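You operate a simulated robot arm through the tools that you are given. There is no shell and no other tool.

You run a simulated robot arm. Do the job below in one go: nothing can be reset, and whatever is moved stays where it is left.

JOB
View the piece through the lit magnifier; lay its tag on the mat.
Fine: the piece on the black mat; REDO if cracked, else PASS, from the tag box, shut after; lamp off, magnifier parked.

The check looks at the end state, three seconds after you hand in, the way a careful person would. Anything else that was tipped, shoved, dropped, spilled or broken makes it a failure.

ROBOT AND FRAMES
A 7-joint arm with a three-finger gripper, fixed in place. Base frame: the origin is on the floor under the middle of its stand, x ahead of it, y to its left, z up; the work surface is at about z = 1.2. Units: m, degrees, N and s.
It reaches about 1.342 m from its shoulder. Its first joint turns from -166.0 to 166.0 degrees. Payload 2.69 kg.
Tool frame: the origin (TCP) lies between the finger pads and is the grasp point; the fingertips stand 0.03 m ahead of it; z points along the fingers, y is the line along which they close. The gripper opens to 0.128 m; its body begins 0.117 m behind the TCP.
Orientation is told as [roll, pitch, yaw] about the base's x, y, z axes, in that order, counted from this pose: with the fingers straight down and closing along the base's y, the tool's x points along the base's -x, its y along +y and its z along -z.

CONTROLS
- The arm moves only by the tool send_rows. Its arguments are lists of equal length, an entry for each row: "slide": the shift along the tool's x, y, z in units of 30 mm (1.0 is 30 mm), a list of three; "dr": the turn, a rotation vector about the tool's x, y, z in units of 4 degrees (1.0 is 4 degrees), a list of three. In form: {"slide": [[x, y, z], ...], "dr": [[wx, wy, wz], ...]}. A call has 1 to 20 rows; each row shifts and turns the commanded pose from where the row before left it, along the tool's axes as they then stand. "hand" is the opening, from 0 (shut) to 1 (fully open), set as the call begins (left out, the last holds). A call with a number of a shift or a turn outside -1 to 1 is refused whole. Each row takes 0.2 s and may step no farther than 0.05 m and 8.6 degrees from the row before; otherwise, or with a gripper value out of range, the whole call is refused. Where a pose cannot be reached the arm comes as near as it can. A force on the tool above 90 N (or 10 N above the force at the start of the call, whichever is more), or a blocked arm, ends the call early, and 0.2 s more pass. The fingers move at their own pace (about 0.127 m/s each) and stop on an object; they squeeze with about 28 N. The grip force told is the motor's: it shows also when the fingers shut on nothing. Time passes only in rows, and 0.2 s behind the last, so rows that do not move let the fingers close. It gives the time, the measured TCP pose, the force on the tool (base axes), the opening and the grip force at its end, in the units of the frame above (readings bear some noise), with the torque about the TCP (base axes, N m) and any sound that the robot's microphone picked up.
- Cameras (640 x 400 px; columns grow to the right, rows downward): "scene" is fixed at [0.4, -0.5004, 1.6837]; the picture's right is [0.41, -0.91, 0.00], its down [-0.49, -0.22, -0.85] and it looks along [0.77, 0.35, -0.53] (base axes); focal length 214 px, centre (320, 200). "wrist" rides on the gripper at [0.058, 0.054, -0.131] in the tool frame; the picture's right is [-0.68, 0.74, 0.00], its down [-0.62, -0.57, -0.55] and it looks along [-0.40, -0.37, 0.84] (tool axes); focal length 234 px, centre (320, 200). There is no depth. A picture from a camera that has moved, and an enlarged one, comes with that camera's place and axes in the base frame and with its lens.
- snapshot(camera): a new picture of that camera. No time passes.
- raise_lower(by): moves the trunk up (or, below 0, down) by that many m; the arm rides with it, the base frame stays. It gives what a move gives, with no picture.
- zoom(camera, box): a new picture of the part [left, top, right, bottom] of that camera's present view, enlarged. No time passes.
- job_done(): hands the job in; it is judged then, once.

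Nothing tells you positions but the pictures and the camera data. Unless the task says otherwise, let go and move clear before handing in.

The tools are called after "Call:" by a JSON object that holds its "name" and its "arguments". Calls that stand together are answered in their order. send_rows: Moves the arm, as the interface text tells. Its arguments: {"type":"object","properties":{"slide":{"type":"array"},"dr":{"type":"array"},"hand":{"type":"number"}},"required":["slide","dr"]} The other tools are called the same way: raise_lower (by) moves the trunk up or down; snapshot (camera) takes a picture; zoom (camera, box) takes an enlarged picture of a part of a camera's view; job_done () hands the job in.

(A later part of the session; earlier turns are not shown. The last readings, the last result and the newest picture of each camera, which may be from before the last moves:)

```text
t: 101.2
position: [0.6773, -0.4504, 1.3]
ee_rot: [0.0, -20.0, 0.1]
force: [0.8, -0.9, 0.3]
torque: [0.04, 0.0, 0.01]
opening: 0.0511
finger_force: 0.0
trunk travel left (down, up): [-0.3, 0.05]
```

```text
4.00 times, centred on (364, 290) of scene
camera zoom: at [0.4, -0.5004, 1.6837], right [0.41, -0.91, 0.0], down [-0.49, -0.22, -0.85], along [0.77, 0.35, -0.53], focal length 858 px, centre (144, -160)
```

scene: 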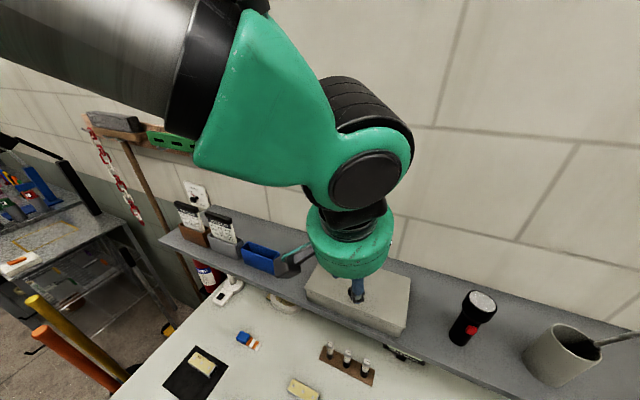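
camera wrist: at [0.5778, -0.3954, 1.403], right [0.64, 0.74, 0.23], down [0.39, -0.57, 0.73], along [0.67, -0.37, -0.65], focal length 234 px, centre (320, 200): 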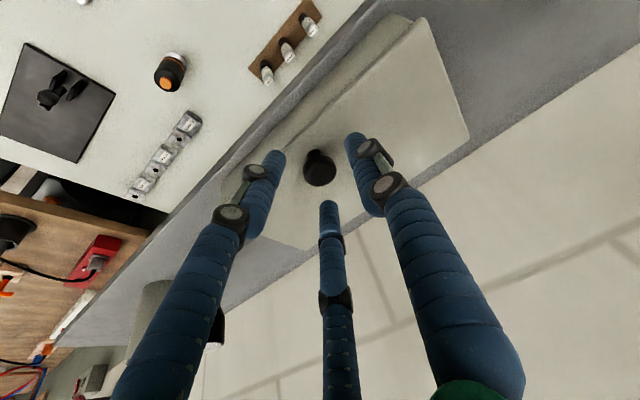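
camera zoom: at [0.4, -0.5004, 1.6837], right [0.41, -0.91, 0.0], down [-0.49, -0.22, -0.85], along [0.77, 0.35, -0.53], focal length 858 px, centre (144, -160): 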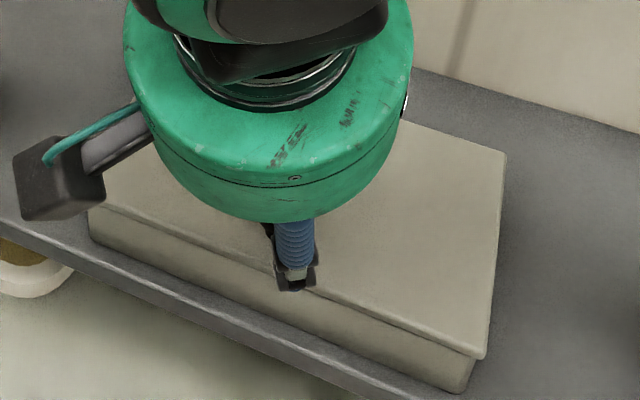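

A further centimetre down, then close on the knob.

Call:
{"name": "send_rows", "arguments": {"slide": [[0, 0.03, 0.2], [0, 0, 0.19], [0, 0, 0]], "dr": [[0, 0, 0], [0, 0, 0], [0, 0, 0]]}}

Call:
{"name": "zoom", "arguments": {"camera": "wrist", "box": [240, 110, 400, 230]}}

```text
t: 102.0
position: [0.6813, -0.4487, 1.2896]
ee_rot: [-0.1, -20.0, -0.1]
force: [0.3, -0.1, 0.2]
torque: [-0.02, 0.01, -0.01]
opening: 0.0512
finger_force: 0.0
trunk travel left (down, up): [-0.3, 0.05]
```

```text
3.33 times, centred on (320, 170) of wrist
camera zoom: at [0.582, -0.3949, 1.3917], right [0.64, 0.74, 0.23], down [0.39, -0.57, 0.73], along [0.67, -0.37, -0.65], focal length 781 px, centre (320, 300)
```

zoom: 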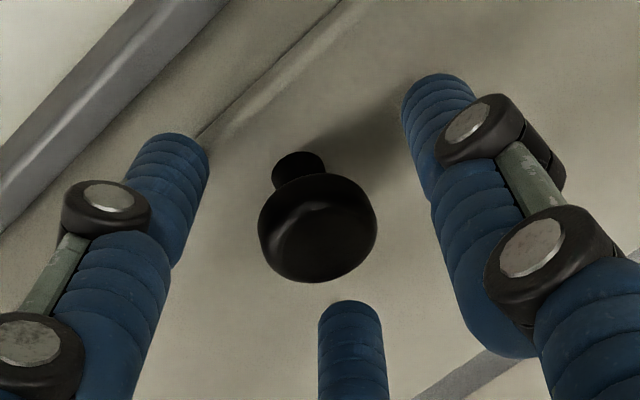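

The knob is nicely centred between the fingertips. I'll close on it.

Call:
{"name": "send_rows", "arguments": {"slide": [[0, 0, 0], [0, 0, 0], [0, 0, 0]], "dr": [[0, 0, 0], [0, 0, 0], [0, 0, 0]], "hand": 0.05}}

Call:
{"name": "zoom", "arguments": {"camera": "wrist", "box": [240, 110, 400, 230]}}

```text
t: 102.8
position: [0.6825, -0.4495, 1.2895]
ee_rot: [0.0, -20.0, -0.2]
force: [8.1, -5.6, 0.7]
torque: [-0.19, -0.2, 0.04]
opening: 0.0257
finger_force: 14.2
trunk travel left (down, up): [-0.3, 0.05]
```

```text
3.33 times, centred on (320, 170) of wrist
camera zoom: at [0.5827, -0.3954, 1.3918], right [0.64, 0.74, 0.23], down [0.39, -0.57, 0.73], along [0.67, -0.37, -0.65], focal length 781 px, centre (320, 300)
```

zoom: 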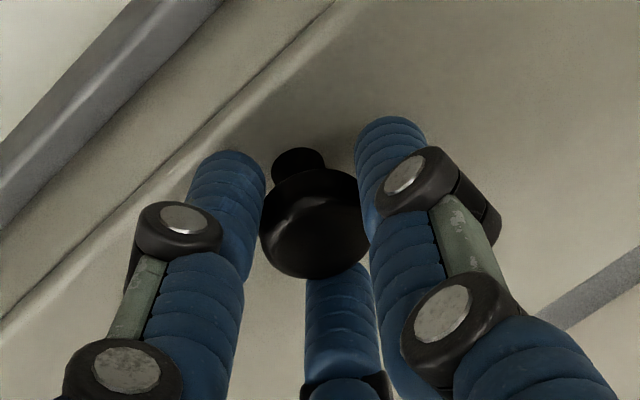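

Gripped on the knob head. I'll try lifting it as a hinged lid about its back edge by 8° and watch forces and picture.

Call:
{"name": "send_rows", "arguments": {"slide": [[-0.201, 0, -0.209], [-0.201, 0, -0.209], [0, 0, 0]], "dr": [[0, 1, 0], [0, 1, 0], [0, 0, 0]]}}

Call:
{"name": "zoom", "arguments": {"camera": "scene", "box": [300, 240, 428, 340]}}

Call:
{"name": "snapshot", "arguments": {"camera": "wrist"}}

```text
t: 103.6
position: [0.6795, -0.4464, 1.2818]
ee_rot: [-0.1, -18.0, -0.1]
force: [32.3, -24.6, 38.0]
torque: [-0.74, -0.89, -0.07]
opening: 0.0358
finger_force: 21.5
out of reach, approached as far as the arm can: row 1, 2
trunk travel left (down, up): [-0.3, 0.05]
```

```text
4.00 times, centred on (364, 290) of scene
camera zoom: at [0.4, -0.5004, 1.6837], right [0.41, -0.91, 0.0], down [-0.49, -0.22, -0.85], along [0.77, 0.35, -0.53], focal length 858 px, centre (144, -160)
```

zoom: 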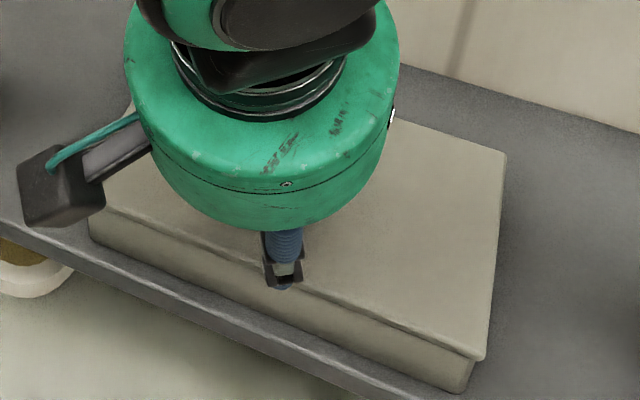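

```text
taken
camera wrist: at [0.5835, -0.392, 1.3886], right [0.64, 0.74, 0.21], down [0.42, -0.56, 0.71], along [0.64, -0.37, -0.67], focal length 234 px, centre (320, 200)
```

wrist: 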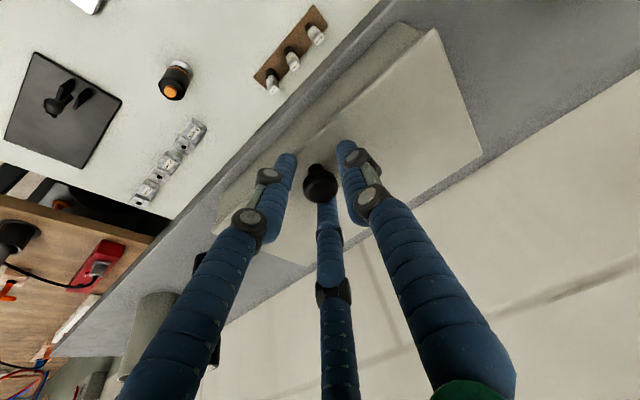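

The arm reported a reach limit and pressed downward instead, so I'll open the fingers and back straight off along the tool axis at once.

Call:
{"name": "send_rows", "arguments": {"slide": [[0, 0, -0.2], [0, 0, -0.3], [0, 0, 0]], "dr": [[0, 0, 0], [0, 0, 0], [0, 0, 0]], "hand": 0.45}}

Call:
{"name": "zoom", "arguments": {"camera": "wrist", "box": [240, 110, 400, 230]}}

```text
t: 104.4
position: [0.6699, -0.4423, 1.2922]
ee_rot: [0.3, -17.6, -0.1]
force: [-0.1, -0.1, 0.7]
torque: [-0.01, -0.03, -0.01]
opening: 0.0576
finger_force: 0.0
trunk travel left (down, up): [-0.3, 0.05]
```

```text
3.33 times, centred on (320, 170) of wrist
camera zoom: at [0.5753, -0.3894, 1.3987], right [0.65, 0.74, 0.21], down [0.42, -0.57, 0.71], along [0.64, -0.37, -0.68], focal length 781 px, centre (320, 300)
```

zoom: 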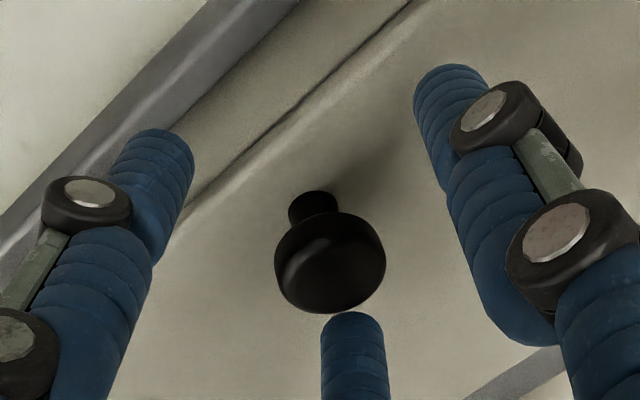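

Free again, with the lid undisturbed. The arm is working too low relative to its trunk here, so I'll lift the hand well clear and lower the trunk to give it a better reach posture.

Call:
{"name": "send_rows", "arguments": {"slide": [[0, 0, -0.9], [0, 0, -0.9], [0, 0, -0.9], [0, 0, -0.9], [0, 0, -0.9], [0, 0, -0.9], [0, 0, -0.9], [0, 0, -0.9], [0, 0, -0.9], [0, 0, 0]], "dr": [[0, 0, 0], [0, 0, 0], [0, 0, 0], [0, 0, 0], [0, 0, 0], [0, 0, 0], [0, 0, 0], [0, 0, 0], [0, 0, 0], [0, 0, 0]]}}

Call:
{"name": "raise_lower", "arguments": {"by": -0.15}}

Call:
{"name": "snapshot", "arguments": {"camera": "scene"}}

```text
t: 106.6
position: [0.5715, -0.4251, 1.4306]
ee_rot: [0.5, -17.9, 0.0]
force: [-0.1, 0.2, 0.9]
torque: [0.01, 0.04, -0.01]
opening: 0.0576
finger_force: 0.1
out of reach, approached as far as the arm can: row 4, 5, 6, 7, 8, 9
trunk travel left (down, up): [-0.3, 0.05]
```

```text
t: 108.3
position: [0.5709, -0.4239, 1.2816]
ee_rot: [0.5, -18.0, -0.1]
force: [-0.1, 0.3, 0.7]
torque: [0.01, 0.05, 0.0]
opening: 0.0577
finger_force: 0.1
trunk travel left (down, up): [-0.15, 0.2]
```

```text
taken
```

scene: 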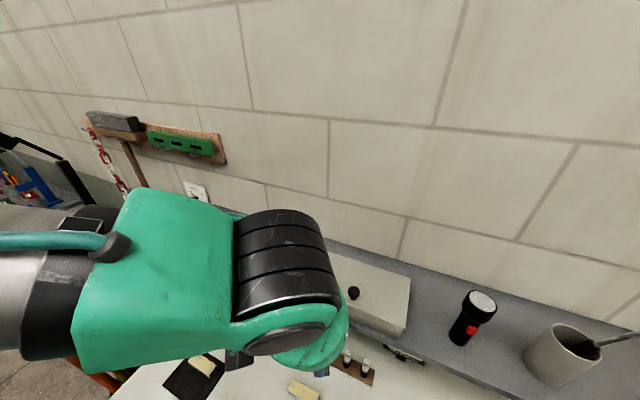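

The arm seems to be near a joint limit in its present posture. I'll test by returning to straight-down orientation in the free space in front of the shelf.

Call:
{"name": "send_rows", "arguments": {"slide": [[0.5, 0, 0], [0.5, 0, 0], [0, 0, 0], [0, 0, 0], [0, 0, 0], [0, 0, 0], [0, 0, 0]], "dr": [[0, 0, 0], [0, 0, 0], [0, 0.9, 0], [0, 0.9, 0], [0, 0.9, 0], [0, 0.9, 0], [0, 0.9, 0]]}}

Call:
{"name": "send_rows", "arguments": {"slide": [[0, 0, -1], [0, 0, -1], [0, 0, -1], [0, 0, -1], [0, 0, -1]], "dr": [[0, 0, 0], [0, 0, 0], [0, 0, 0], [0, 0, 0], [0, 0, 0]]}}

Call:
{"name": "snapshot", "arguments": {"camera": "wrist"}}

Call:
{"name": "snapshot", "arguments": {"camera": "scene"}}

```text
t: 109.9
position: [0.5422, -0.4253, 1.2706]
ee_rot: [0.5, -18.1, -0.1]
force: [-0.3, -0.4, 0.6]
torque: [0.03, -0.04, -0.01]
opening: 0.0577
finger_force: 0.0
out of reach, approached as far as the arm can: row 3, 4, 5, 6, 7
trunk travel left (down, up): [-0.15, 0.2]
```

```text
t: 111.1
position: [0.492, -0.4254, 1.3908]
ee_rot: [0.8, -18.5, -0.1]
force: [-0.5, 0.1, 0.2]
torque: [-0.03, -0.01, -0.01]
opening: 0.0577
finger_force: 0.1
out of reach, approached as far as the arm can: row 4, 5
trunk travel left (down, up): [-0.15, 0.2]
```

```text
taken
camera wrist: at [0.3956, -0.3736, 1.4973], right [0.64, 0.74, 0.22], down [0.41, -0.57, 0.71], along [0.65, -0.36, -0.67], focal length 234 px, centre (320, 200)
```

wrist: 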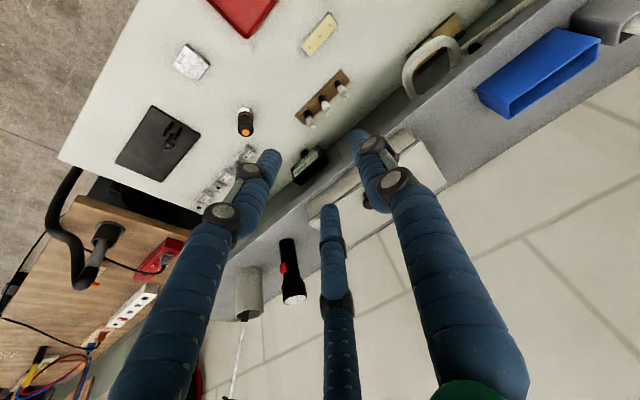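

```text
taken
```

scene: 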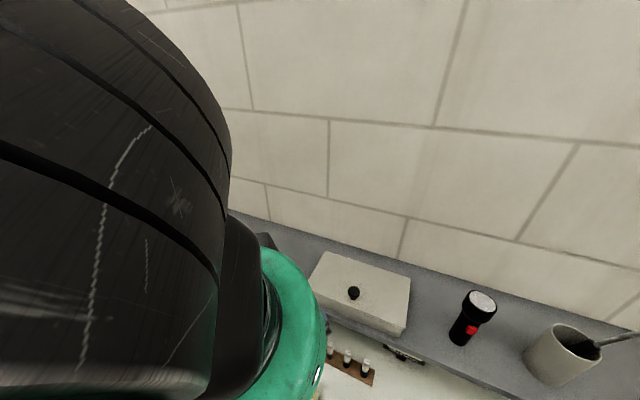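

A wrist joint is at its limit in this posture. I'll move back toward the starting area and try straightening the hand there, where it was reachable before.

Call:
{"name": "send_rows", "arguments": {"slide": [[0, 0.97, 0], [0, 0.97, 0], [0, 0.97, 0], [0, 0.97, 0], [0, 0.97, 0], [0, 0.97, 0], [0, 0.97, 0], [0, 0.97, 0], [0, 0.97, 0], [0, 0.97, 0], [0, 0, 0], [0, 0, 0], [0, 0, 0], [0, 0, 0], [0, 0, 0]], "dr": [[0, 0, 0], [0, 0, 0], [0, 0, 0], [0, 0, 0], [0, 0, 0], [0, 0, 0], [0, 0, 0], [0, 0, 0], [0, 0, 0], [0, 0, 0], [0, 0.9, 0], [0, 0.9, 0], [0, 0.9, 0], [0, 0.9, 0], [0, 0.9, 0]]}}

Call:
{"name": "snapshot", "arguments": {"camera": "scene"}}

```text
t: 114.3
position: [0.4835, -0.3299, 1.3146]
ee_rot: [0.7, -18.3, -0.2]
force: [-0.1, 0.0, 0.6]
torque: [0.05, -0.01, 0.01]
opening: 0.0577
finger_force: 0.1
out of reach, approached as far as the arm can: row 1, 2, 3, 4, 5, 6, 7, 8, 9, 10, 11, 12, 13, 14, 15
trunk travel left (down, up): [-0.15, 0.2]
```

```text
taken
```

scene: 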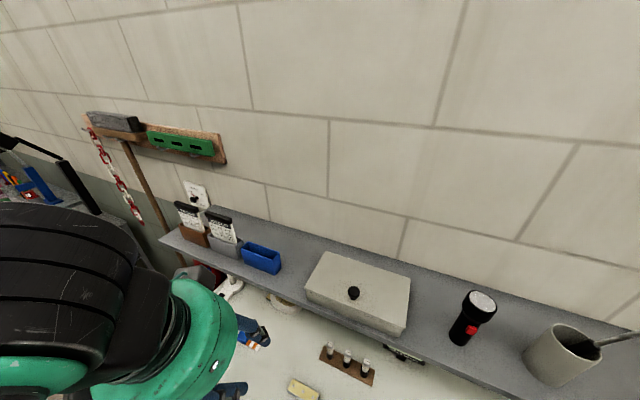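

The limit holds here too. I'll tilt the hand back to -48°, which was comfortable, and check that motion is free again.

Call:
{"name": "send_rows", "arguments": {"slide": [[0, 0, 0], [0, 0, 0], [0, 0, 0], [0, 0, 0], [0, 0, 0], [0, 0, 0], [0, 0, 0]], "dr": [[0, -1, 0], [0, -1, 0], [0, -1, 0], [0, -1, 0], [0, -1, 0], [0, -1, 0], [0, -1, 0]]}}

Call:
{"name": "send_rows", "arguments": {"slide": [[0, 0.9, 0], [0, 0.9, 0], [0, 0.9, 0], [0, 0.9, 0], [0, 0.9, 0], [0, 0.9, 0], [0, 0, 0]], "dr": [[0, 0, 0], [0, 0, 0], [0, 0, 0], [0, 0, 0], [0, 0, 0], [0, 0, 0], [0, 0, 0]]}}

Call:
{"name": "snapshot", "arguments": {"camera": "scene"}}

```text
t: 115.9
position: [0.4855, -0.3293, 1.3146]
ee_rot: [1.0, -46.4, -0.6]
force: [0.0, 0.0, -0.3]
torque: [0.0, 0.04, -0.02]
opening: 0.0576
finger_force: 0.0
trunk travel left (down, up): [-0.15, 0.2]
```

```text
t: 117.5
position: [0.4839, -0.1658, 1.3178]
ee_rot: [1.1, -46.3, -0.6]
force: [-0.5, 0.4, 0.4]
torque: [-0.06, -0.01, -0.06]
opening: 0.0578
finger_force: 0.0
trunk travel left (down, up): [-0.15, 0.2]
```

```text
taken
```

scene: 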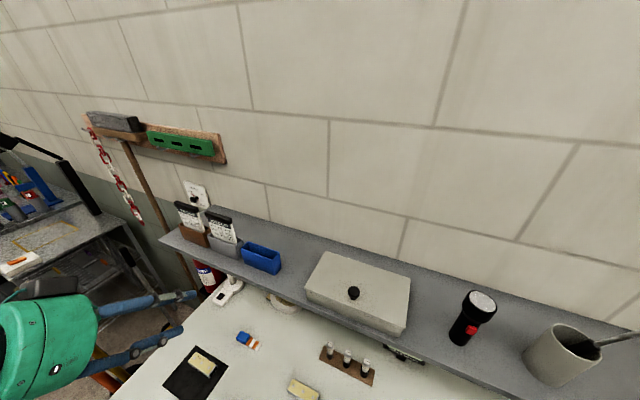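

Motion is free again. I'll try straightening the hand here.

Call:
{"name": "send_rows", "arguments": {"slide": [[0, 0, 0], [0, 0, 0], [0, 0, 0], [0, 0, 0], [0, 0, 0], [0, 0, 0], [0, 0, 0], [0, 0, 0], [0, 0, 0], [0, 0, 0], [0, 0, 0], [0, 0, 0]], "dr": [[0, 0.97, 0], [0, 0.97, 0], [0, 0.97, 0], [0, 0.97, 0], [0, 0.97, 0], [0, 0.97, 0], [0, 0.97, 0], [0, 0.97, 0], [0, 0.97, 0], [0, 0.97, 0], [0, 0.97, 0], [0, 0.97, 0]]}}

Call:
{"name": "snapshot", "arguments": {"camera": "scene"}}

```text
t: 120.1
position: [0.4872, -0.1693, 1.3046]
ee_rot: [1.0, -23.3, 0.0]
force: [1.7, 0.4, 0.2]
torque: [-0.04, 0.01, 0.0]
opening: 0.0577
finger_force: 0.0
out of reach, approached as far as the arm can: row 6, 7, 8, 9, 10, 11, 12
trunk travel left (down, up): [-0.15, 0.2]
```

```text
taken
```

scene: 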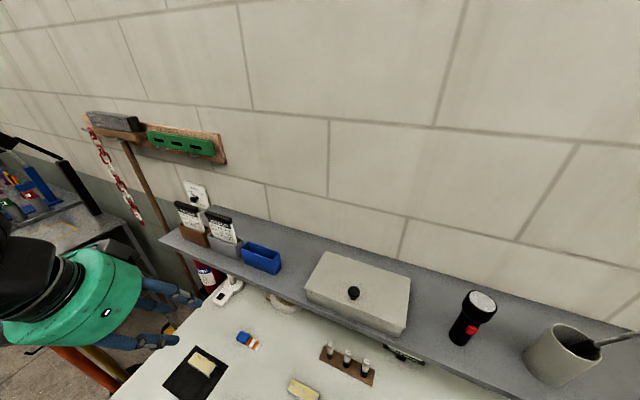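

The limit persists at about -23° here. Since straight-down was fine with the trunk fully lowered, I'll tilt back, raise the hand and lower the trunk completely, then try again.

Call:
{"name": "send_rows", "arguments": {"slide": [[0, 0, 0], [0, 0, 0], [0, 0, 0], [0, 0, 0], [-0.643, 0, -0.766], [-0.643, 0, -0.766], [-0.643, 0, -0.766], [-0.643, 0, -0.766], [-0.643, 0, -0.766], [0, 0, 0]], "dr": [[0, -1, 0], [0, -1, 0], [0, -1, 0], [0, -1, 0], [0, 0, 0], [0, 0, 0], [0, 0, 0], [0, 0, 0], [0, 0, 0], [0, 0, 0]]}}

Call:
{"name": "raise_lower", "arguments": {"by": -0.15}}

Call:
{"name": "send_rows", "arguments": {"slide": [[0, 0, 0], [0, 0, 0], [0, 0, 0], [0, 0, 0], [0, 0, 0], [0, 0, 0], [0, 0, 0], [0, 0, 0], [0, 0, 0], [0, 0, 0]], "dr": [[0, 0.97, 0], [0, 0.97, 0], [0, 0.97, 0], [0, 0.97, 0], [0, 0.97, 0], [0, 0.97, 0], [0, 0.97, 0], [0, 0.97, 0], [0, 0.97, 0], [0, 0.97, 0]]}}

Call:
{"name": "snapshot", "arguments": {"camera": "scene"}}

```text
t: 122.3
position: [0.4901, -0.169, 1.4567]
ee_rot: [1.3, -39.3, -0.5]
force: [0.2, -0.6, 0.8]
torque: [0.01, 0.02, -0.01]
opening: 0.0577
finger_force: 0.0
trunk travel left (down, up): [-0.15, 0.2]
```

```text
t: 124.1
position: [0.4897, -0.1712, 1.3065]
ee_rot: [1.3, -39.3, -0.6]
force: [0.9, -0.7, 1.1]
torque: [-0.02, 0.02, 0.01]
opening: 0.0574
finger_force: 0.0
trunk travel left (down, up): [0.0, 0.35]
```

```text
t: 126.3
position: [0.4685, -0.2072, 1.2905]
ee_rot: [9.0, -14.4, 0.4]
force: [0.3, 0.8, -0.2]
torque: [-0.03, -0.02, 0.01]
opening: 0.0578
finger_force: 0.1
out of reach, approached as far as the arm can: row 4, 5, 6, 7, 8, 9, 10
trunk travel left (down, up): [0.0, 0.35]
```

```text
taken
```

scene: 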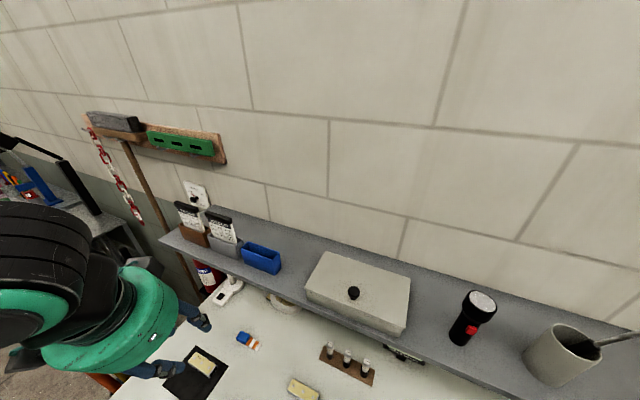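

I'll go back to the place on the left (y≈0.17) where straight-down worked in this same posture, and retry there.

Call:
{"name": "send_rows", "arguments": {"slide": [[0, 0, 0], [0, 0, 0], [0, 0, 0], [0, 0, 0], [0, 0, 0], [0, 0, 0], [0, 0, 0], [0, 0, 0]], "dr": [[0, -1, 0], [0, -1, 0], [0, -1, 0], [0, -1, 0], [0, -1, 0], [0, -1, 0], [0, -1, 0], [0, -1, 0]]}}

Call:
{"name": "send_rows", "arguments": {"slide": [[0, 0.95, 0], [0, 0.95, 0], [0, 0.95, 0], [0, 0.95, 0], [0, 0.95, 0], [0, 0.95, 0], [0, 0.95, 0], [0, 0.95, 0], [0, 0.95, 0], [0, 0.95, 0], [0, 0.95, 0], [0, 0.95, 0], [0, 0.95, 0], [0, 0, 0]], "dr": [[0, 0, 0], [0, 0, 0], [0, 0, 0], [0, 0, 0], [0, 0, 0], [0, 0, 0], [0, 0, 0], [0, 0, 0], [0, 0, 0], [0, 0, 0], [0, 0, 0], [0, 0, 0], [0, 0, 0], [0, 0, 0]]}}

Call:
{"name": "snapshot", "arguments": {"camera": "scene"}}

Call:
{"name": "snapshot", "arguments": {"camera": "wrist"}}

```text
t: 128.1
position: [0.4686, -0.2086, 1.29]
ee_rot: [12.5, -46.0, -6.5]
force: [0.2, 0.4, -0.1]
torque: [-0.01, -0.01, 0.02]
opening: 0.0576
finger_force: 0.0
trunk travel left (down, up): [0.0, 0.35]
```

```text
t: 131.1
position: [0.4585, 0.025, 1.3251]
ee_rot: [12.5, -45.9, -6.4]
force: [0.4, 0.6, -1.0]
torque: [0.02, -0.04, 0.01]
opening: 0.0575
finger_force: 0.1
out of reach, approached as far as the arm can: row 9, 10, 11, 12, 13
trunk travel left (down, up): [0.0, 0.35]
```

```text
taken
```

scene: 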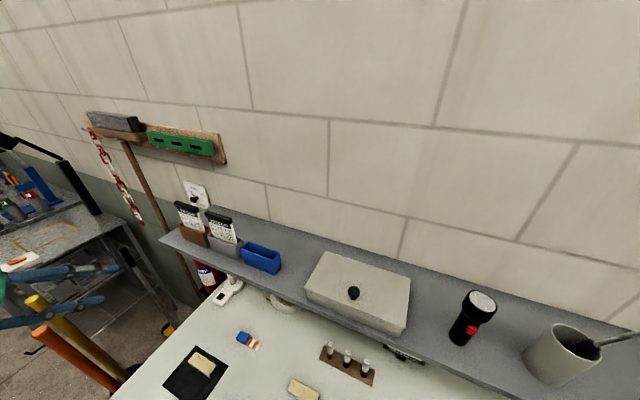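

```text
taken
camera wrist: at [0.3214, 0.065, 1.3796], right [0.43, 0.68, 0.6], down [0.06, -0.68, 0.73], along [0.9, -0.28, -0.33], focal length 234 px, centre (320, 200)
```

wrist: 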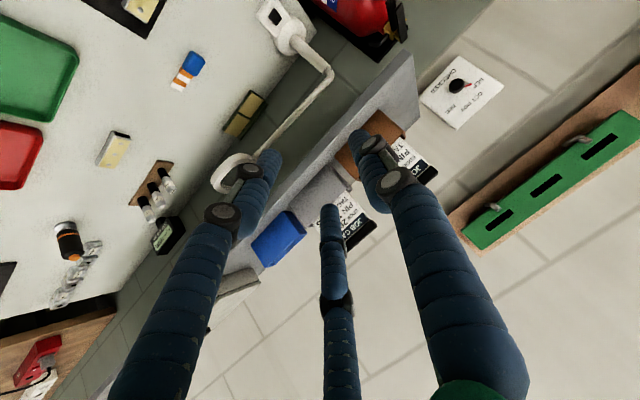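

The orientation drifted while at the limit. I'll restore the clean -48° orientation here and see what is reachable.

Call:
{"name": "send_rows", "arguments": {"slide": [[0, 0, 0], [0, 0, 0], [0, 0, 0], [0, 0, 0]], "dr": [[0.65, 0, -0.37], [0.65, 0, -0.37], [0.65, 0, -0.37], [0, 0, 0]]}}

Call:
{"name": "send_rows", "arguments": {"slide": [[0, 0.95, 0], [0, 0.95, 0], [0, 0.95, 0], [0, 0, 0]], "dr": [[0, 0, 0], [0, 0, 0], [0, 0, 0], [0, 0, 0]]}}

```text
t: 132.1
position: [0.4594, 0.0251, 1.3258]
ee_rot: [12.6, -45.9, -6.4]
force: [0.0, 0.2, -0.9]
torque: [0.02, 0.02, -0.03]
opening: 0.0577
finger_force: 0.1
out of reach, approached as far as the arm can: row 1, 2, 3
trunk travel left (down, up): [0.0, 0.35]
```

```text
t: 133.1
position: [0.4586, 0.0249, 1.3268]
ee_rot: [12.5, -45.9, -6.4]
force: [-0.4, 0.4, -0.3]
torque: [-0.03, 0.02, -0.03]
opening: 0.0577
finger_force: 0.0
out of reach, approached as far as the arm can: row 1, 2, 3
trunk travel left (down, up): [0.0, 0.35]
```

I'm against a limit in this direction. I'll probe small rotations one at a time, in this open space, to find which way frees the joint.

Call:
{"name": "send_rows", "arguments": {"slide": [[0, 0, 0], [0, 0, 0], [0, 0, 0]], "dr": [[0, 0, 1], [0, 0, 1], [0, 0, 1]]}}

Call:
{"name": "send_rows", "arguments": {"slide": [[0, 0.9, 0], [0, 0.9, 0], [0, 0.9, 0]], "dr": [[0, 0, 0], [0, 0, 0], [0, 0, 0]]}}

Call:
{"name": "send_rows", "arguments": {"slide": [[0, 0, 0], [0, 0, 0], [0, 0, 0]], "dr": [[0.9, 0, 0], [0.9, 0, 0], [0.9, 0, 0]]}}

```text
t: 133.9
position: [0.4754, 0.0114, 1.2891]
ee_rot: [23.7, -42.2, -22.2]
force: [-1.1, -0.3, 0.2]
torque: [-0.04, 0.0, 0.0]
opening: 0.0577
finger_force: 0.1
out of reach, approached as far as the arm can: row 2, 3
trunk travel left (down, up): [0.0, 0.35]
```

```text
t: 134.7
position: [0.476, 0.0117, 1.2881]
ee_rot: [23.7, -42.2, -22.2]
force: [0.2, 0.1, 0.1]
torque: [-0.01, 0.02, -0.01]
opening: 0.0576
finger_force: 0.1
out of reach, approached as far as the arm can: row 1, 2, 3
trunk travel left (down, up): [0.0, 0.35]
```

```text
t: 135.5
position: [0.4757, -0.0164, 1.2823]
ee_rot: [20.3, -42.2, -22.1]
force: [-0.5, -0.8, 0.7]
torque: [0.0, 0.0, 0.04]
opening: 0.0576
finger_force: 0.1
out of reach, approached as far as the arm can: row 1, 2, 3
trunk travel left (down, up): [0.0, 0.35]
```

Still limited. I'll try the opposite twist and moving back toward -y.

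Call:
{"name": "send_rows", "arguments": {"slide": [[0, -0.9, 0], [0, -0.9, 0], [0, -0.9, 0], [0, -0.9, 0]], "dr": [[0, 0, 0], [0, 0, 0], [0, 0, 0], [0, 0, 0]]}}

Call:
{"name": "send_rows", "arguments": {"slide": [[0, 0, 0], [0, 0, 0], [0, 0, 0], [0, 0, 0]], "dr": [[0, 0, -1], [0, 0, -1], [0, 0, -1], [0, 0, -1]]}}

Call:
{"name": "snapshot", "arguments": {"camera": "wrist"}}

```text
t: 136.5
position: [0.461, -0.12, 1.2543]
ee_rot: [20.2, -42.2, -22.1]
force: [-0.2, 0.4, -0.1]
torque: [-0.04, -0.01, 0.02]
opening: 0.0576
finger_force: 0.0
trunk travel left (down, up): [0.0, 0.35]
```

```text
t: 137.5
position: [0.4621, -0.1195, 1.2526]
ee_rot: [5.0, -45.7, -0.3]
force: [0.0, 0.7, -0.3]
torque: [-0.03, 0.03, 0.0]
opening: 0.0575
finger_force: 0.0
trunk travel left (down, up): [0.0, 0.35]
```

```text
taken
camera wrist: at [0.3241, -0.0773, 1.3056], right [0.43, 0.73, 0.53], down [0.07, -0.61, 0.79], along [0.9, -0.3, -0.31], focal length 234 px, centre (320, 200)
```

wrist: 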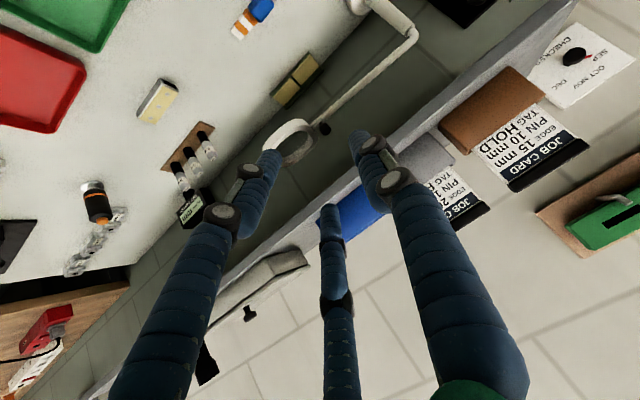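

I think the wrist has ended up in a flipped posture during the earlier turns, which limits straight-down poses. I'll try to unwind it in this free space by lifting the hand's pointing direction and swinging it to the right (-y), then down.

Call:
{"name": "send_rows", "arguments": {"slide": [[0, 0, 0], [0, 0, 0], [0, 0, 0], [0, 0, 0], [0, 0, 0], [0, 0, 0], [0, 0, 0], [0, 0, 0]], "dr": [[0.81, -0.9, 0.47], [0.81, -0.9, 0.47], [0.81, -0.9, 0.47], [0.81, -0.9, 0.47], [0.81, -0.9, 0.47], [0.81, -0.9, 0.47], [0.81, -0.9, 0.47], [0.81, -0.9, 0.47]]}}

Call:
{"name": "snapshot", "arguments": {"camera": "wrist"}}

Call:
{"name": "snapshot", "arguments": {"camera": "scene"}}

```text
t: 139.3
position: [0.4623, -0.1202, 1.2533]
ee_rot: [11.7, -73.1, -37.7]
force: [1.1, -0.3, -0.2]
torque: [0.01, 0.0, -0.05]
opening: 0.0576
finger_force: 0.1
out of reach, approached as far as the arm can: row 6
trunk travel left (down, up): [0.0, 0.35]
```

```text
taken
camera wrist: at [0.3599, -0.0077, 1.2365], right [0.48, 0.54, 0.69], down [-0.58, -0.39, 0.71], along [0.65, -0.75, 0.13], focal length 234 px, centre (320, 200)
```

wrist: 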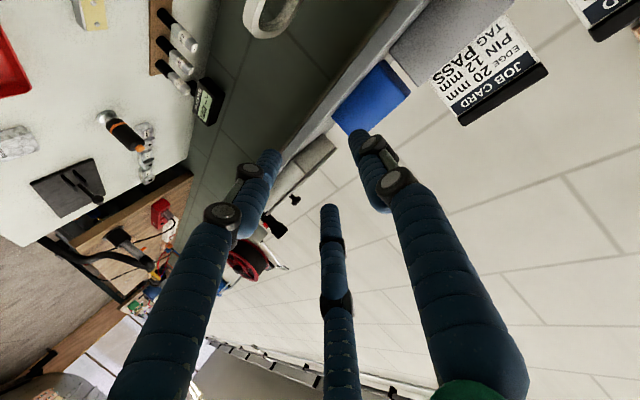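

```text
taken
```

scene: 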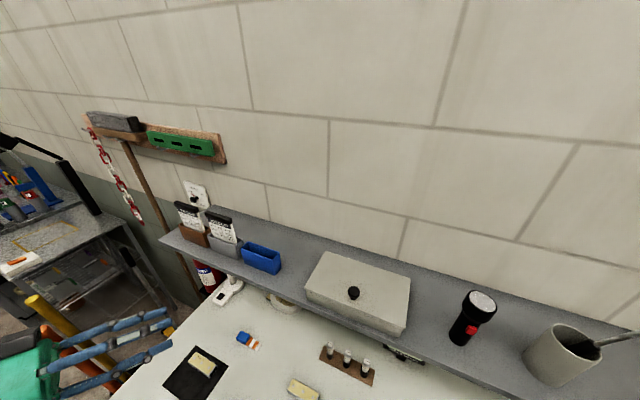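

It passed through; the hand now points forward-right. I'll continue swinging it right about the vertical axis.

Call:
{"name": "send_rows", "arguments": {"slide": [[0, 0, 0], [0, 0, 0], [0, 0, 0], [0, 0, 0], [0, 0, 0], [0, 0, 0], [0, 0, 0], [0, 0, 0], [0, 0, 0], [0, 0, 0], [0, 0, 0]], "dr": [[0.98, -0.06, 0.287], [0.98, -0.06, 0.287], [0.98, -0.06, 0.287], [0.98, -0.06, 0.287], [0.98, -0.06, 0.287], [0.98, -0.06, 0.287], [0.98, -0.06, 0.287], [0.98, -0.06, 0.287], [0.98, -0.06, 0.287], [0.98, -0.06, 0.287], [0.98, -0.06, 0.287]]}}

Call:
{"name": "snapshot", "arguments": {"camera": "wrist"}}

Call:
{"name": "snapshot", "arguments": {"camera": "scene"}}

```text
t: 141.7
position: [0.4621, -0.1186, 1.2547]
ee_rot: [11.6, -73.2, -82.6]
force: [-0.4, -0.1, 0.3]
torque: [0.05, -0.01, 0.04]
opening: 0.0579
finger_force: 0.1
trunk travel left (down, up): [0.0, 0.35]
```

```text
taken
camera wrist: at [0.468, 0.0321, 1.2382], right [0.72, 0.04, 0.69], down [-0.69, 0.14, 0.71], along [-0.07, -0.99, 0.13], focal length 234 px, centre (320, 200)
```

wrist: 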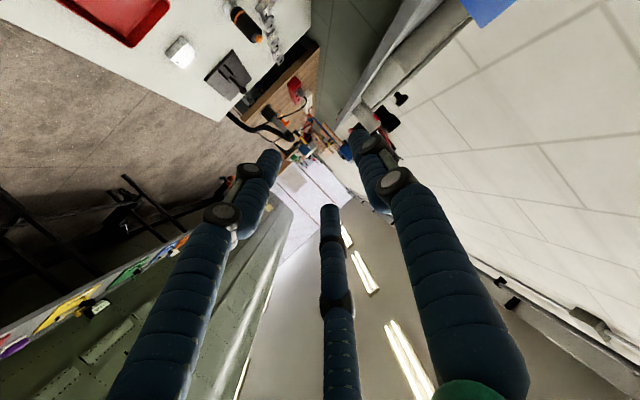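

```text
taken
```

scene: 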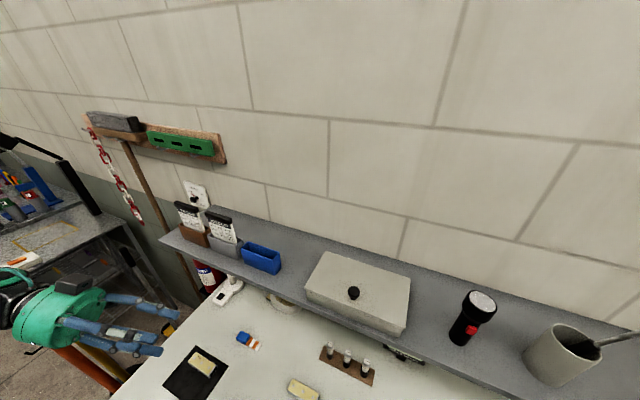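

No limits hit. Now I tilt the hand down to vertical from this side-pointing pose.

Call:
{"name": "send_rows", "arguments": {"slide": [[0, 0, 0], [0, 0, 0], [0, 0, 0], [0, 0, 0], [0, 0, 0], [0, 0, 0], [0, 0, 0], [0, 0, 0], [0, 0, 0], [0, 0, 0], [0, 0, 0], [0, 0, 0], [0, 0, 0], [0, 0, 0], [0, 0, 0], [0, 0, 0], [0, 0, 0], [0, 0, 0], [0, 0, 0]], "dr": [[0.058, 0.97, 0], [0.058, 0.97, 0], [0.058, 0.97, 0], [0.058, 0.97, 0], [0.058, 0.97, 0], [0.058, 0.97, 0], [0.058, 0.97, 0], [0.058, 0.97, 0], [0.058, 0.97, 0], [0.058, 0.97, 0], [0.058, 0.97, 0], [0.058, 0.97, 0], [0.058, 0.97, 0], [0.058, 0.97, 0], [0.058, 0.97, 0], [0.058, 0.97, 0], [0.058, 0.97, 0], [0.058, 0.97, 0], [0.058, 0.97, 0]]}}

Call:
{"name": "snapshot", "arguments": {"camera": "wrist"}}

```text
t: 145.7
position: [0.4614, -0.1193, 1.2548]
ee_rot: [0.0, 0.4, -73.8]
force: [-0.1, -0.6, 0.4]
torque: [-0.03, -0.02, -0.03]
opening: 0.0575
finger_force: 0.1
trunk travel left (down, up): [0.0, 0.35]
```

```text
taken
camera wrist: at [0.4968, -0.0494, 1.385], right [0.9, -0.45, 0.0], down [-0.37, -0.75, 0.54], along [-0.24, -0.49, -0.84], focal length 234 px, centre (320, 200)
```

wrist: 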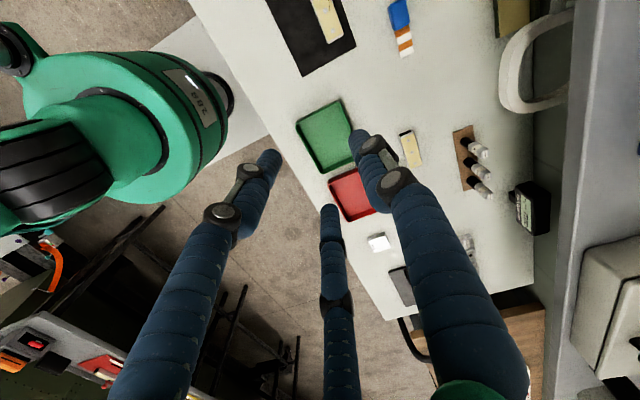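

That worked: the hand is vertical without limits. I'll turn it back to yaw 0, which should now be a healthy posture.

Call:
{"name": "send_rows", "arguments": {"slide": [[0, 0, 0], [0, 0, 0], [0, 0, 0], [0, 0, 0], [0, 0, 0], [0, 0, 0], [0, 0, 0], [0, 0, 0], [0, 0, 0], [0, 0, 0], [0, 0, 0], [0, 0, 0], [0, 0, 0], [0, 0, 0], [0, 0, 0], [0, 0, 0], [0, 0, 0], [0, 0, 0], [0, 0, 0]], "dr": [[0, 0, -0.971], [0, 0, -0.971], [0, 0, -0.971], [0, 0, -0.971], [0, 0, -0.971], [0, 0, -0.971], [0, 0, -0.971], [0, 0, -0.971], [0, 0, -0.971], [0, 0, -0.971], [0, 0, -0.971], [0, 0, -0.971], [0, 0, -0.971], [0, 0, -0.971], [0, 0, -0.971], [0, 0, -0.971], [0, 0, -0.971], [0, 0, -0.971], [0, 0, -0.971]]}}

Call:
{"name": "snapshot", "arguments": {"camera": "wrist"}}

```text
t: 149.7
position: [0.4603, -0.1195, 1.2541]
ee_rot: [0.3, 0.2, 0.0]
force: [0.3, -0.1, 0.5]
torque: [0.02, 0.0, -0.01]
opening: 0.0573
finger_force: 0.0
trunk travel left (down, up): [0.0, 0.35]
```

```text
taken
camera wrist: at [0.4036, -0.0669, 1.3845], right [0.68, 0.74, 0.0], down [0.62, -0.57, 0.54], along [0.4, -0.37, -0.84], focal length 234 px, centre (320, 200)
```

wrist: 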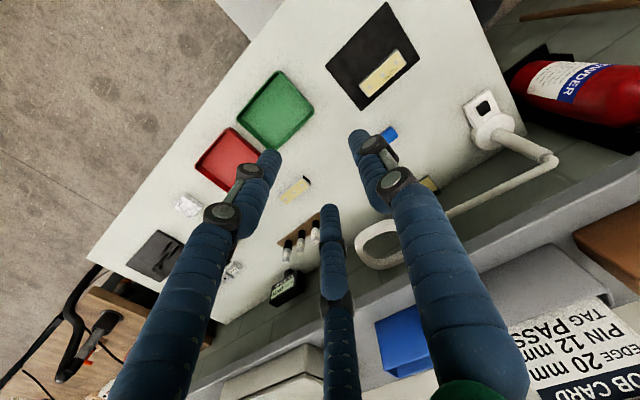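

The posture is healthy again. I'll go above the box knob: up first, then across, keeping the trunk low.

Call:
{"name": "send_rows", "arguments": {"slide": [[0, 0, -0.92], [0, 0, -0.92], [0, 0, -0.92], [0, 0, -0.92], [0, 0, -0.92], [-0.6, -0.92, 0], [-0.6, -0.92, 0], [-0.6, -0.92, 0], [-0.6, -0.92, 0], [-0.6, -0.92, 0], [-0.6, -0.92, 0], [-0.6, -0.92, 0], [-0.6, -0.92, 0], [-0.6, -0.92, 0], [-0.6, -0.92, 0], [-0.6, -0.92, 0], [-0.55, -0.92, 0], [0, 0, 0]], "dr": [[0, 0, 0], [0, 0, 0], [0, 0, 0], [0, 0, 0], [0, 0, 0], [0, 0, 0], [0, 0, 0], [0, 0, 0], [0, 0, 0], [0, 0, 0], [0, 0, 0], [0, 0, 0], [0, 0, 0], [0, 0, 0], [0, 0, 0], [0, 0, 0], [0, 0, 0], [0, 0, 0]], "hand": 0.4}}

Call:
{"name": "snapshot", "arguments": {"camera": "wrist"}}

Call:
{"name": "snapshot", "arguments": {"camera": "scene"}}

```text
t: 153.5
position: [0.6757, -0.454, 1.3898]
ee_rot: [0.4, 0.1, -0.1]
force: [0.6, 0.5, -0.8]
torque: [0.03, 0.03, 0.02]
opening: 0.051
finger_force: 0.0
trunk travel left (down, up): [0.0, 0.35]
```

```text
taken
camera wrist: at [0.6181, -0.3998, 1.52], right [0.68, 0.73, 0.0], down [0.62, -0.57, 0.54], along [0.4, -0.37, -0.84], focal length 234 px, centre (320, 200)
```

wrist: 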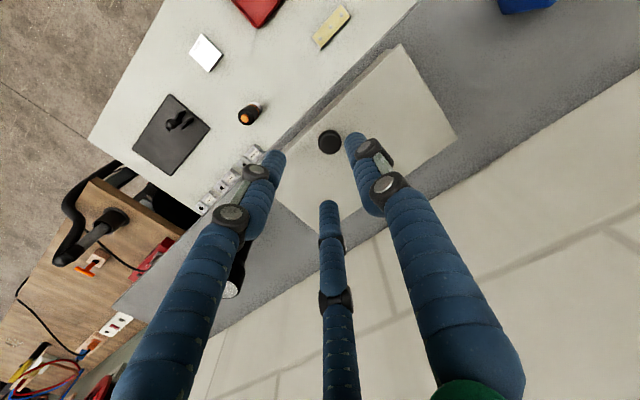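

```text
taken
```

scene: 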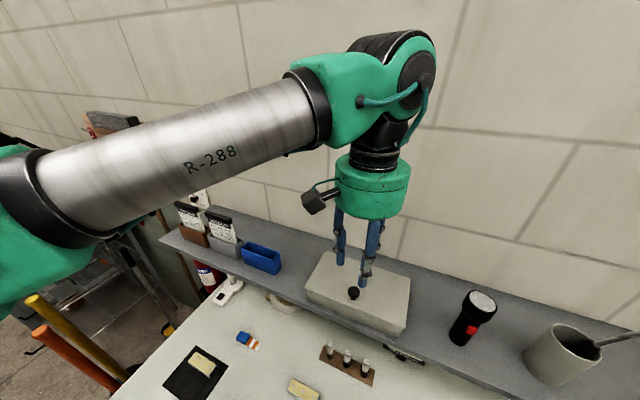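

The arm is in a clean posture above the box. I'll tilt 20° as before and descend onto the knob.

Call:
{"name": "send_rows", "arguments": {"slide": [[0, 0, 0], [0, 0, 0], [0, 0, 0], [0, 0, 0], [0, 0, 0], [0.93, 0.167, 0.54], [0, 0, 0.9], [0, 0, 0.9], [0, 0, 0.6], [0, 0, 0]], "dr": [[0, -1, 0], [0, -1, 0], [0, -1, 0], [0, -1, 0], [0, -1, 0], [0, 0, 0], [0, 0, 0], [0, 0, 0], [0, 0, 0], [0, 0, 0]]}}

Call:
{"name": "zoom", "arguments": {"camera": "wrist", "box": [240, 110, 400, 230]}}

```text
t: 155.7
position: [0.6785, -0.446, 1.2971]
ee_rot: [0.4, -19.9, -0.2]
force: [0.4, 0.3, 0.0]
torque: [0.02, -0.01, -0.02]
opening: 0.0513
finger_force: 0.0
trunk travel left (down, up): [0.0, 0.35]
```

```text
3.33 times, centred on (320, 170) of wrist
camera zoom: at [0.5797, -0.3931, 1.3995], right [0.64, 0.73, 0.23], down [0.39, -0.57, 0.72], along [0.66, -0.37, -0.65], focal length 781 px, centre (320, 300)
```

zoom: 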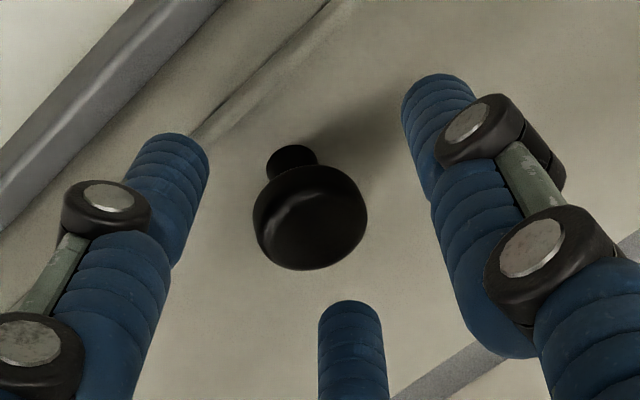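

Nearly there; a small sideways correction and the last 8 mm, then close on the knob.

Call:
{"name": "send_rows", "arguments": {"slide": [[0, -0.1, 0.25], [0, 0, 0]], "dr": [[0, 0, 0], [0, 0, 0]]}}

Call:
{"name": "send_rows", "arguments": {"slide": [[0, 0, 0], [0, 0, 0], [0, 0, 0]], "dr": [[0, 0, 0], [0, 0, 0], [0, 0, 0]], "hand": 0}}

Call:
{"name": "zoom", "arguments": {"camera": "wrist", "box": [240, 110, 400, 230]}}

```text
t: 156.3
position: [0.6808, -0.4495, 1.2896]
ee_rot: [0.3, -19.9, -0.2]
force: [-0.1, 1.0, -0.2]
torque: [0.01, -0.05, -0.01]
opening: 0.0512
finger_force: 0.0
trunk travel left (down, up): [0.0, 0.35]
```

```text
t: 157.1
position: [0.6828, -0.4488, 1.29]
ee_rot: [0.3, -19.8, -0.4]
force: [4.7, -4.3, 1.4]
torque: [-0.09, -0.11, 0.02]
opening: 0.0245
finger_force: 44.9
trunk travel left (down, up): [0.0, 0.35]
```

```text
3.33 times, centred on (320, 170) of wrist
camera zoom: at [0.5827, -0.3965, 1.3932], right [0.64, 0.73, 0.23], down [0.39, -0.57, 0.72], along [0.66, -0.37, -0.65], focal length 781 px, centre (320, 300)
```

zoom: 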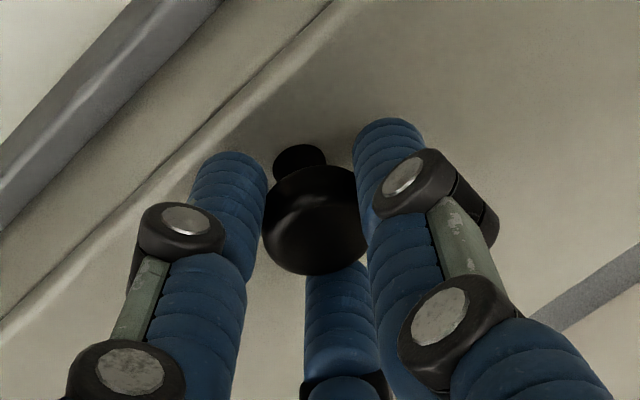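

Firm grip. Now a small 4° hinged lift, checking force and picture.

Call:
{"name": "send_rows", "arguments": {"slide": [[-0.201, 0, -0.209], [0, 0, 0]], "dr": [[0, 1, 0], [0, 0, 0]]}}

Call:
{"name": "zoom", "arguments": {"camera": "scene", "box": [295, 240, 423, 340]}}

```text
t: 157.7
position: [0.6856, -0.4493, 1.2978]
ee_rot: [0.4, -15.9, -0.3]
force: [4.7, -3.9, 0.2]
torque: [0.12, -0.31, -0.05]
opening: 0.0245
finger_force: 44.9
trunk travel left (down, up): [0.0, 0.35]
```

```text
4.00 times, centred on (359, 290) of scene
camera zoom: at [0.4, -0.5004, 1.6837], right [0.41, -0.91, 0.0], down [-0.49, -0.22, -0.85], along [0.77, 0.35, -0.53], focal length 858 px, centre (164, -160)
```

zoom: 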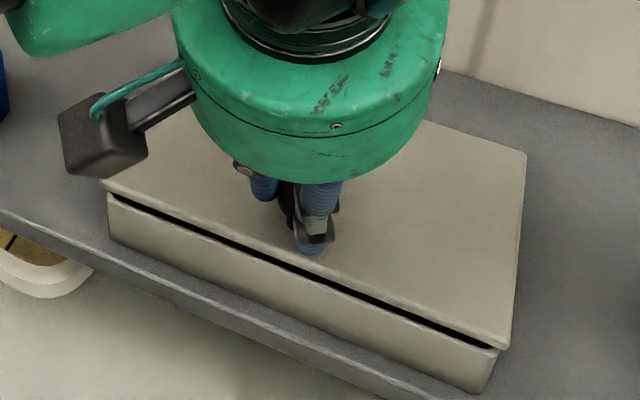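

The lid is lifting at the front and pivoting at the back, with very little force — it is hinged. I'll raise it further to about 28°.

Call:
{"name": "send_rows", "arguments": {"slide": [[-0.201, 0, -0.209], [-0.201, 0, -0.209], [-0.201, 0, -0.209], [-0.201, 0, -0.209], [-0.201, 0, -0.209], [-0.201, 0, -0.209], [0, 0, 0]], "dr": [[0, 1, 0], [0, 1, 0], [0, 1, 0], [0, 1, 0], [0, 1, 0], [0, 1, 0], [0, 0, 0]]}}

Call:
{"name": "zoom", "arguments": {"camera": "scene", "box": [279, 220, 439, 340]}}

Call:
{"name": "snapshot", "arguments": {"camera": "wrist"}}

```text
t: 159.3
position: [0.7178, -0.4504, 1.3409]
ee_rot: [0.4, 8.1, -0.1]
force: [-4.3, 0.7, -0.2]
torque: [0.12, 0.28, -0.05]
opening: 0.0246
finger_force: 44.7
trunk travel left (down, up): [0.0, 0.35]
```

```text
3.33 times, centred on (359, 280) of scene
camera zoom: at [0.4, -0.5004, 1.6837], right [0.41, -0.91, 0.0], down [-0.49, -0.22, -0.85], along [0.77, 0.35, -0.53], focal length 715 px, centre (190, -67)
```

zoom: 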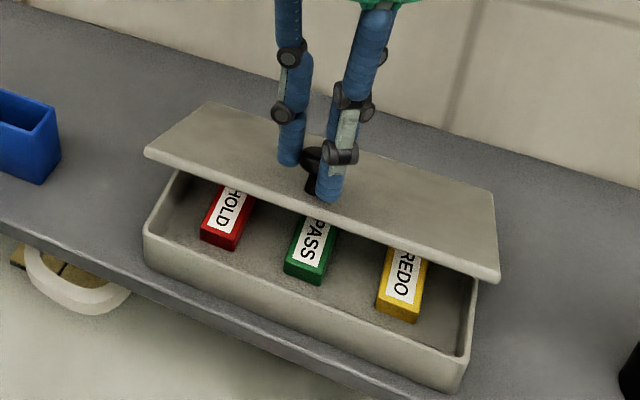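

```text
taken
camera wrist: at [0.6779, -0.3972, 1.4774], right [0.67, 0.74, -0.09], down [0.69, -0.57, 0.45], along [0.28, -0.37, -0.89], focal length 234 px, centre (320, 200)
```

wrist: 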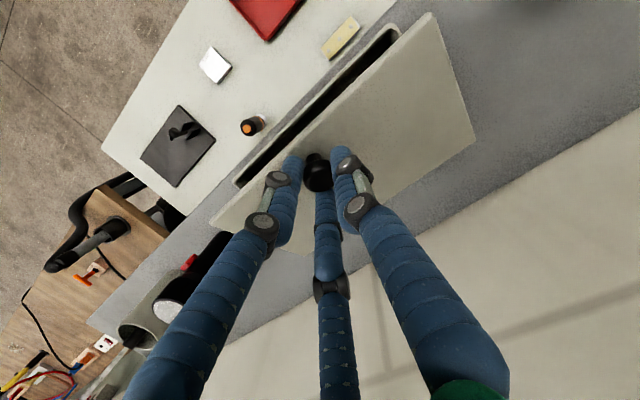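

The box holds HOLD, PASS and REDO tag blocks; REDO is the yellow one on the right. Now I'll check whether the lid stays where it is by opening the fingers slightly.

Call:
{"name": "send_rows", "arguments": {"slide": [[0, 0, 0]], "dr": [[0, 0, 0]], "hand": 0.26}}

Call:
{"name": "zoom", "arguments": {"camera": "scene", "box": [279, 220, 439, 340]}}

Call:
{"name": "zoom", "arguments": {"camera": "wrist", "box": [240, 110, 400, 230]}}

```text
t: 159.7
position: [0.7163, -0.4501, 1.3395]
ee_rot: [0.4, 8.0, -0.1]
force: [-0.6, -0.6, 0.3]
torque: [-0.03, 0.02, -0.01]
opening: 0.0339
finger_force: 0.4
trunk travel left (down, up): [0.0, 0.35]
```

```text
3.33 times, centred on (359, 280) of scene
camera zoom: at [0.4, -0.5004, 1.6837], right [0.41, -0.91, 0.0], down [-0.49, -0.22, -0.85], along [0.77, 0.35, -0.53], focal length 715 px, centre (190, -67)
```

zoom: 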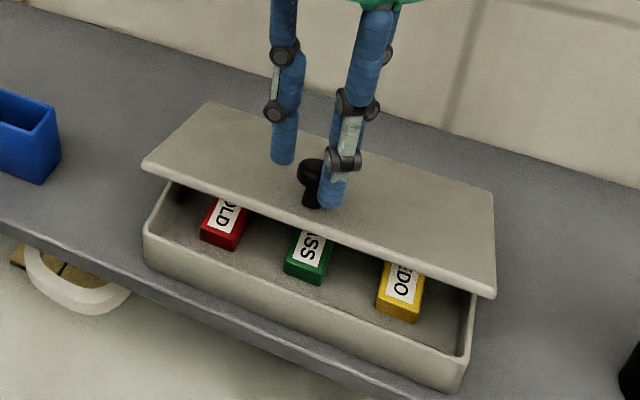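

```text
3.33 times, centred on (320, 170) of wrist
camera zoom: at [0.678, -0.3973, 1.477], right [0.67, 0.74, -0.09], down [0.69, -0.57, 0.45], along [0.28, -0.37, -0.89], focal length 781 px, centre (320, 300)
```

zoom: 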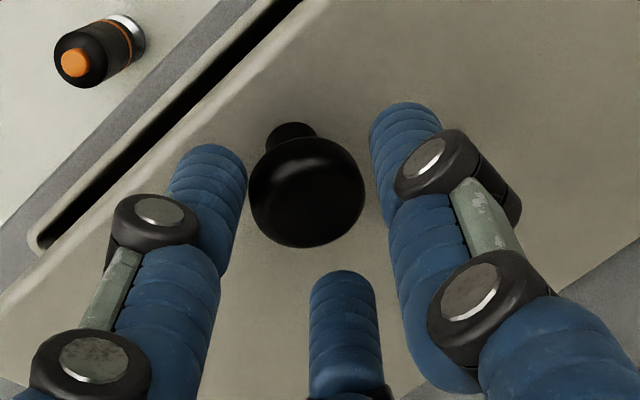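

It sank only slightly; I'll wait a moment to see if it keeps moving.

Call:
{"name": "send_rows", "arguments": {"slide": [[0, 0, 0]], "dr": [[0, 0, 0]]}}

Call:
{"name": "zoom", "arguments": {"camera": "scene", "box": [279, 220, 439, 340]}}

```text
t: 160.1
position: [0.7177, -0.4506, 1.3391]
ee_rot: [0.3, 8.2, -0.2]
force: [0.1, 0.2, -0.1]
torque: [0.02, 0.0, -0.02]
opening: 0.0337
finger_force: 0.0
trunk travel left (down, up): [0.0, 0.35]
```

```text
3.33 times, centred on (359, 280) of scene
camera zoom: at [0.4, -0.5004, 1.6837], right [0.41, -0.91, 0.0], down [-0.49, -0.22, -0.85], along [0.77, 0.35, -0.53], focal length 715 px, centre (190, -67)
```

zoom: 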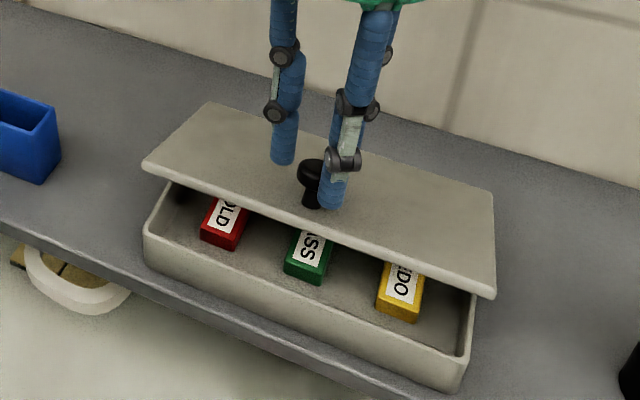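

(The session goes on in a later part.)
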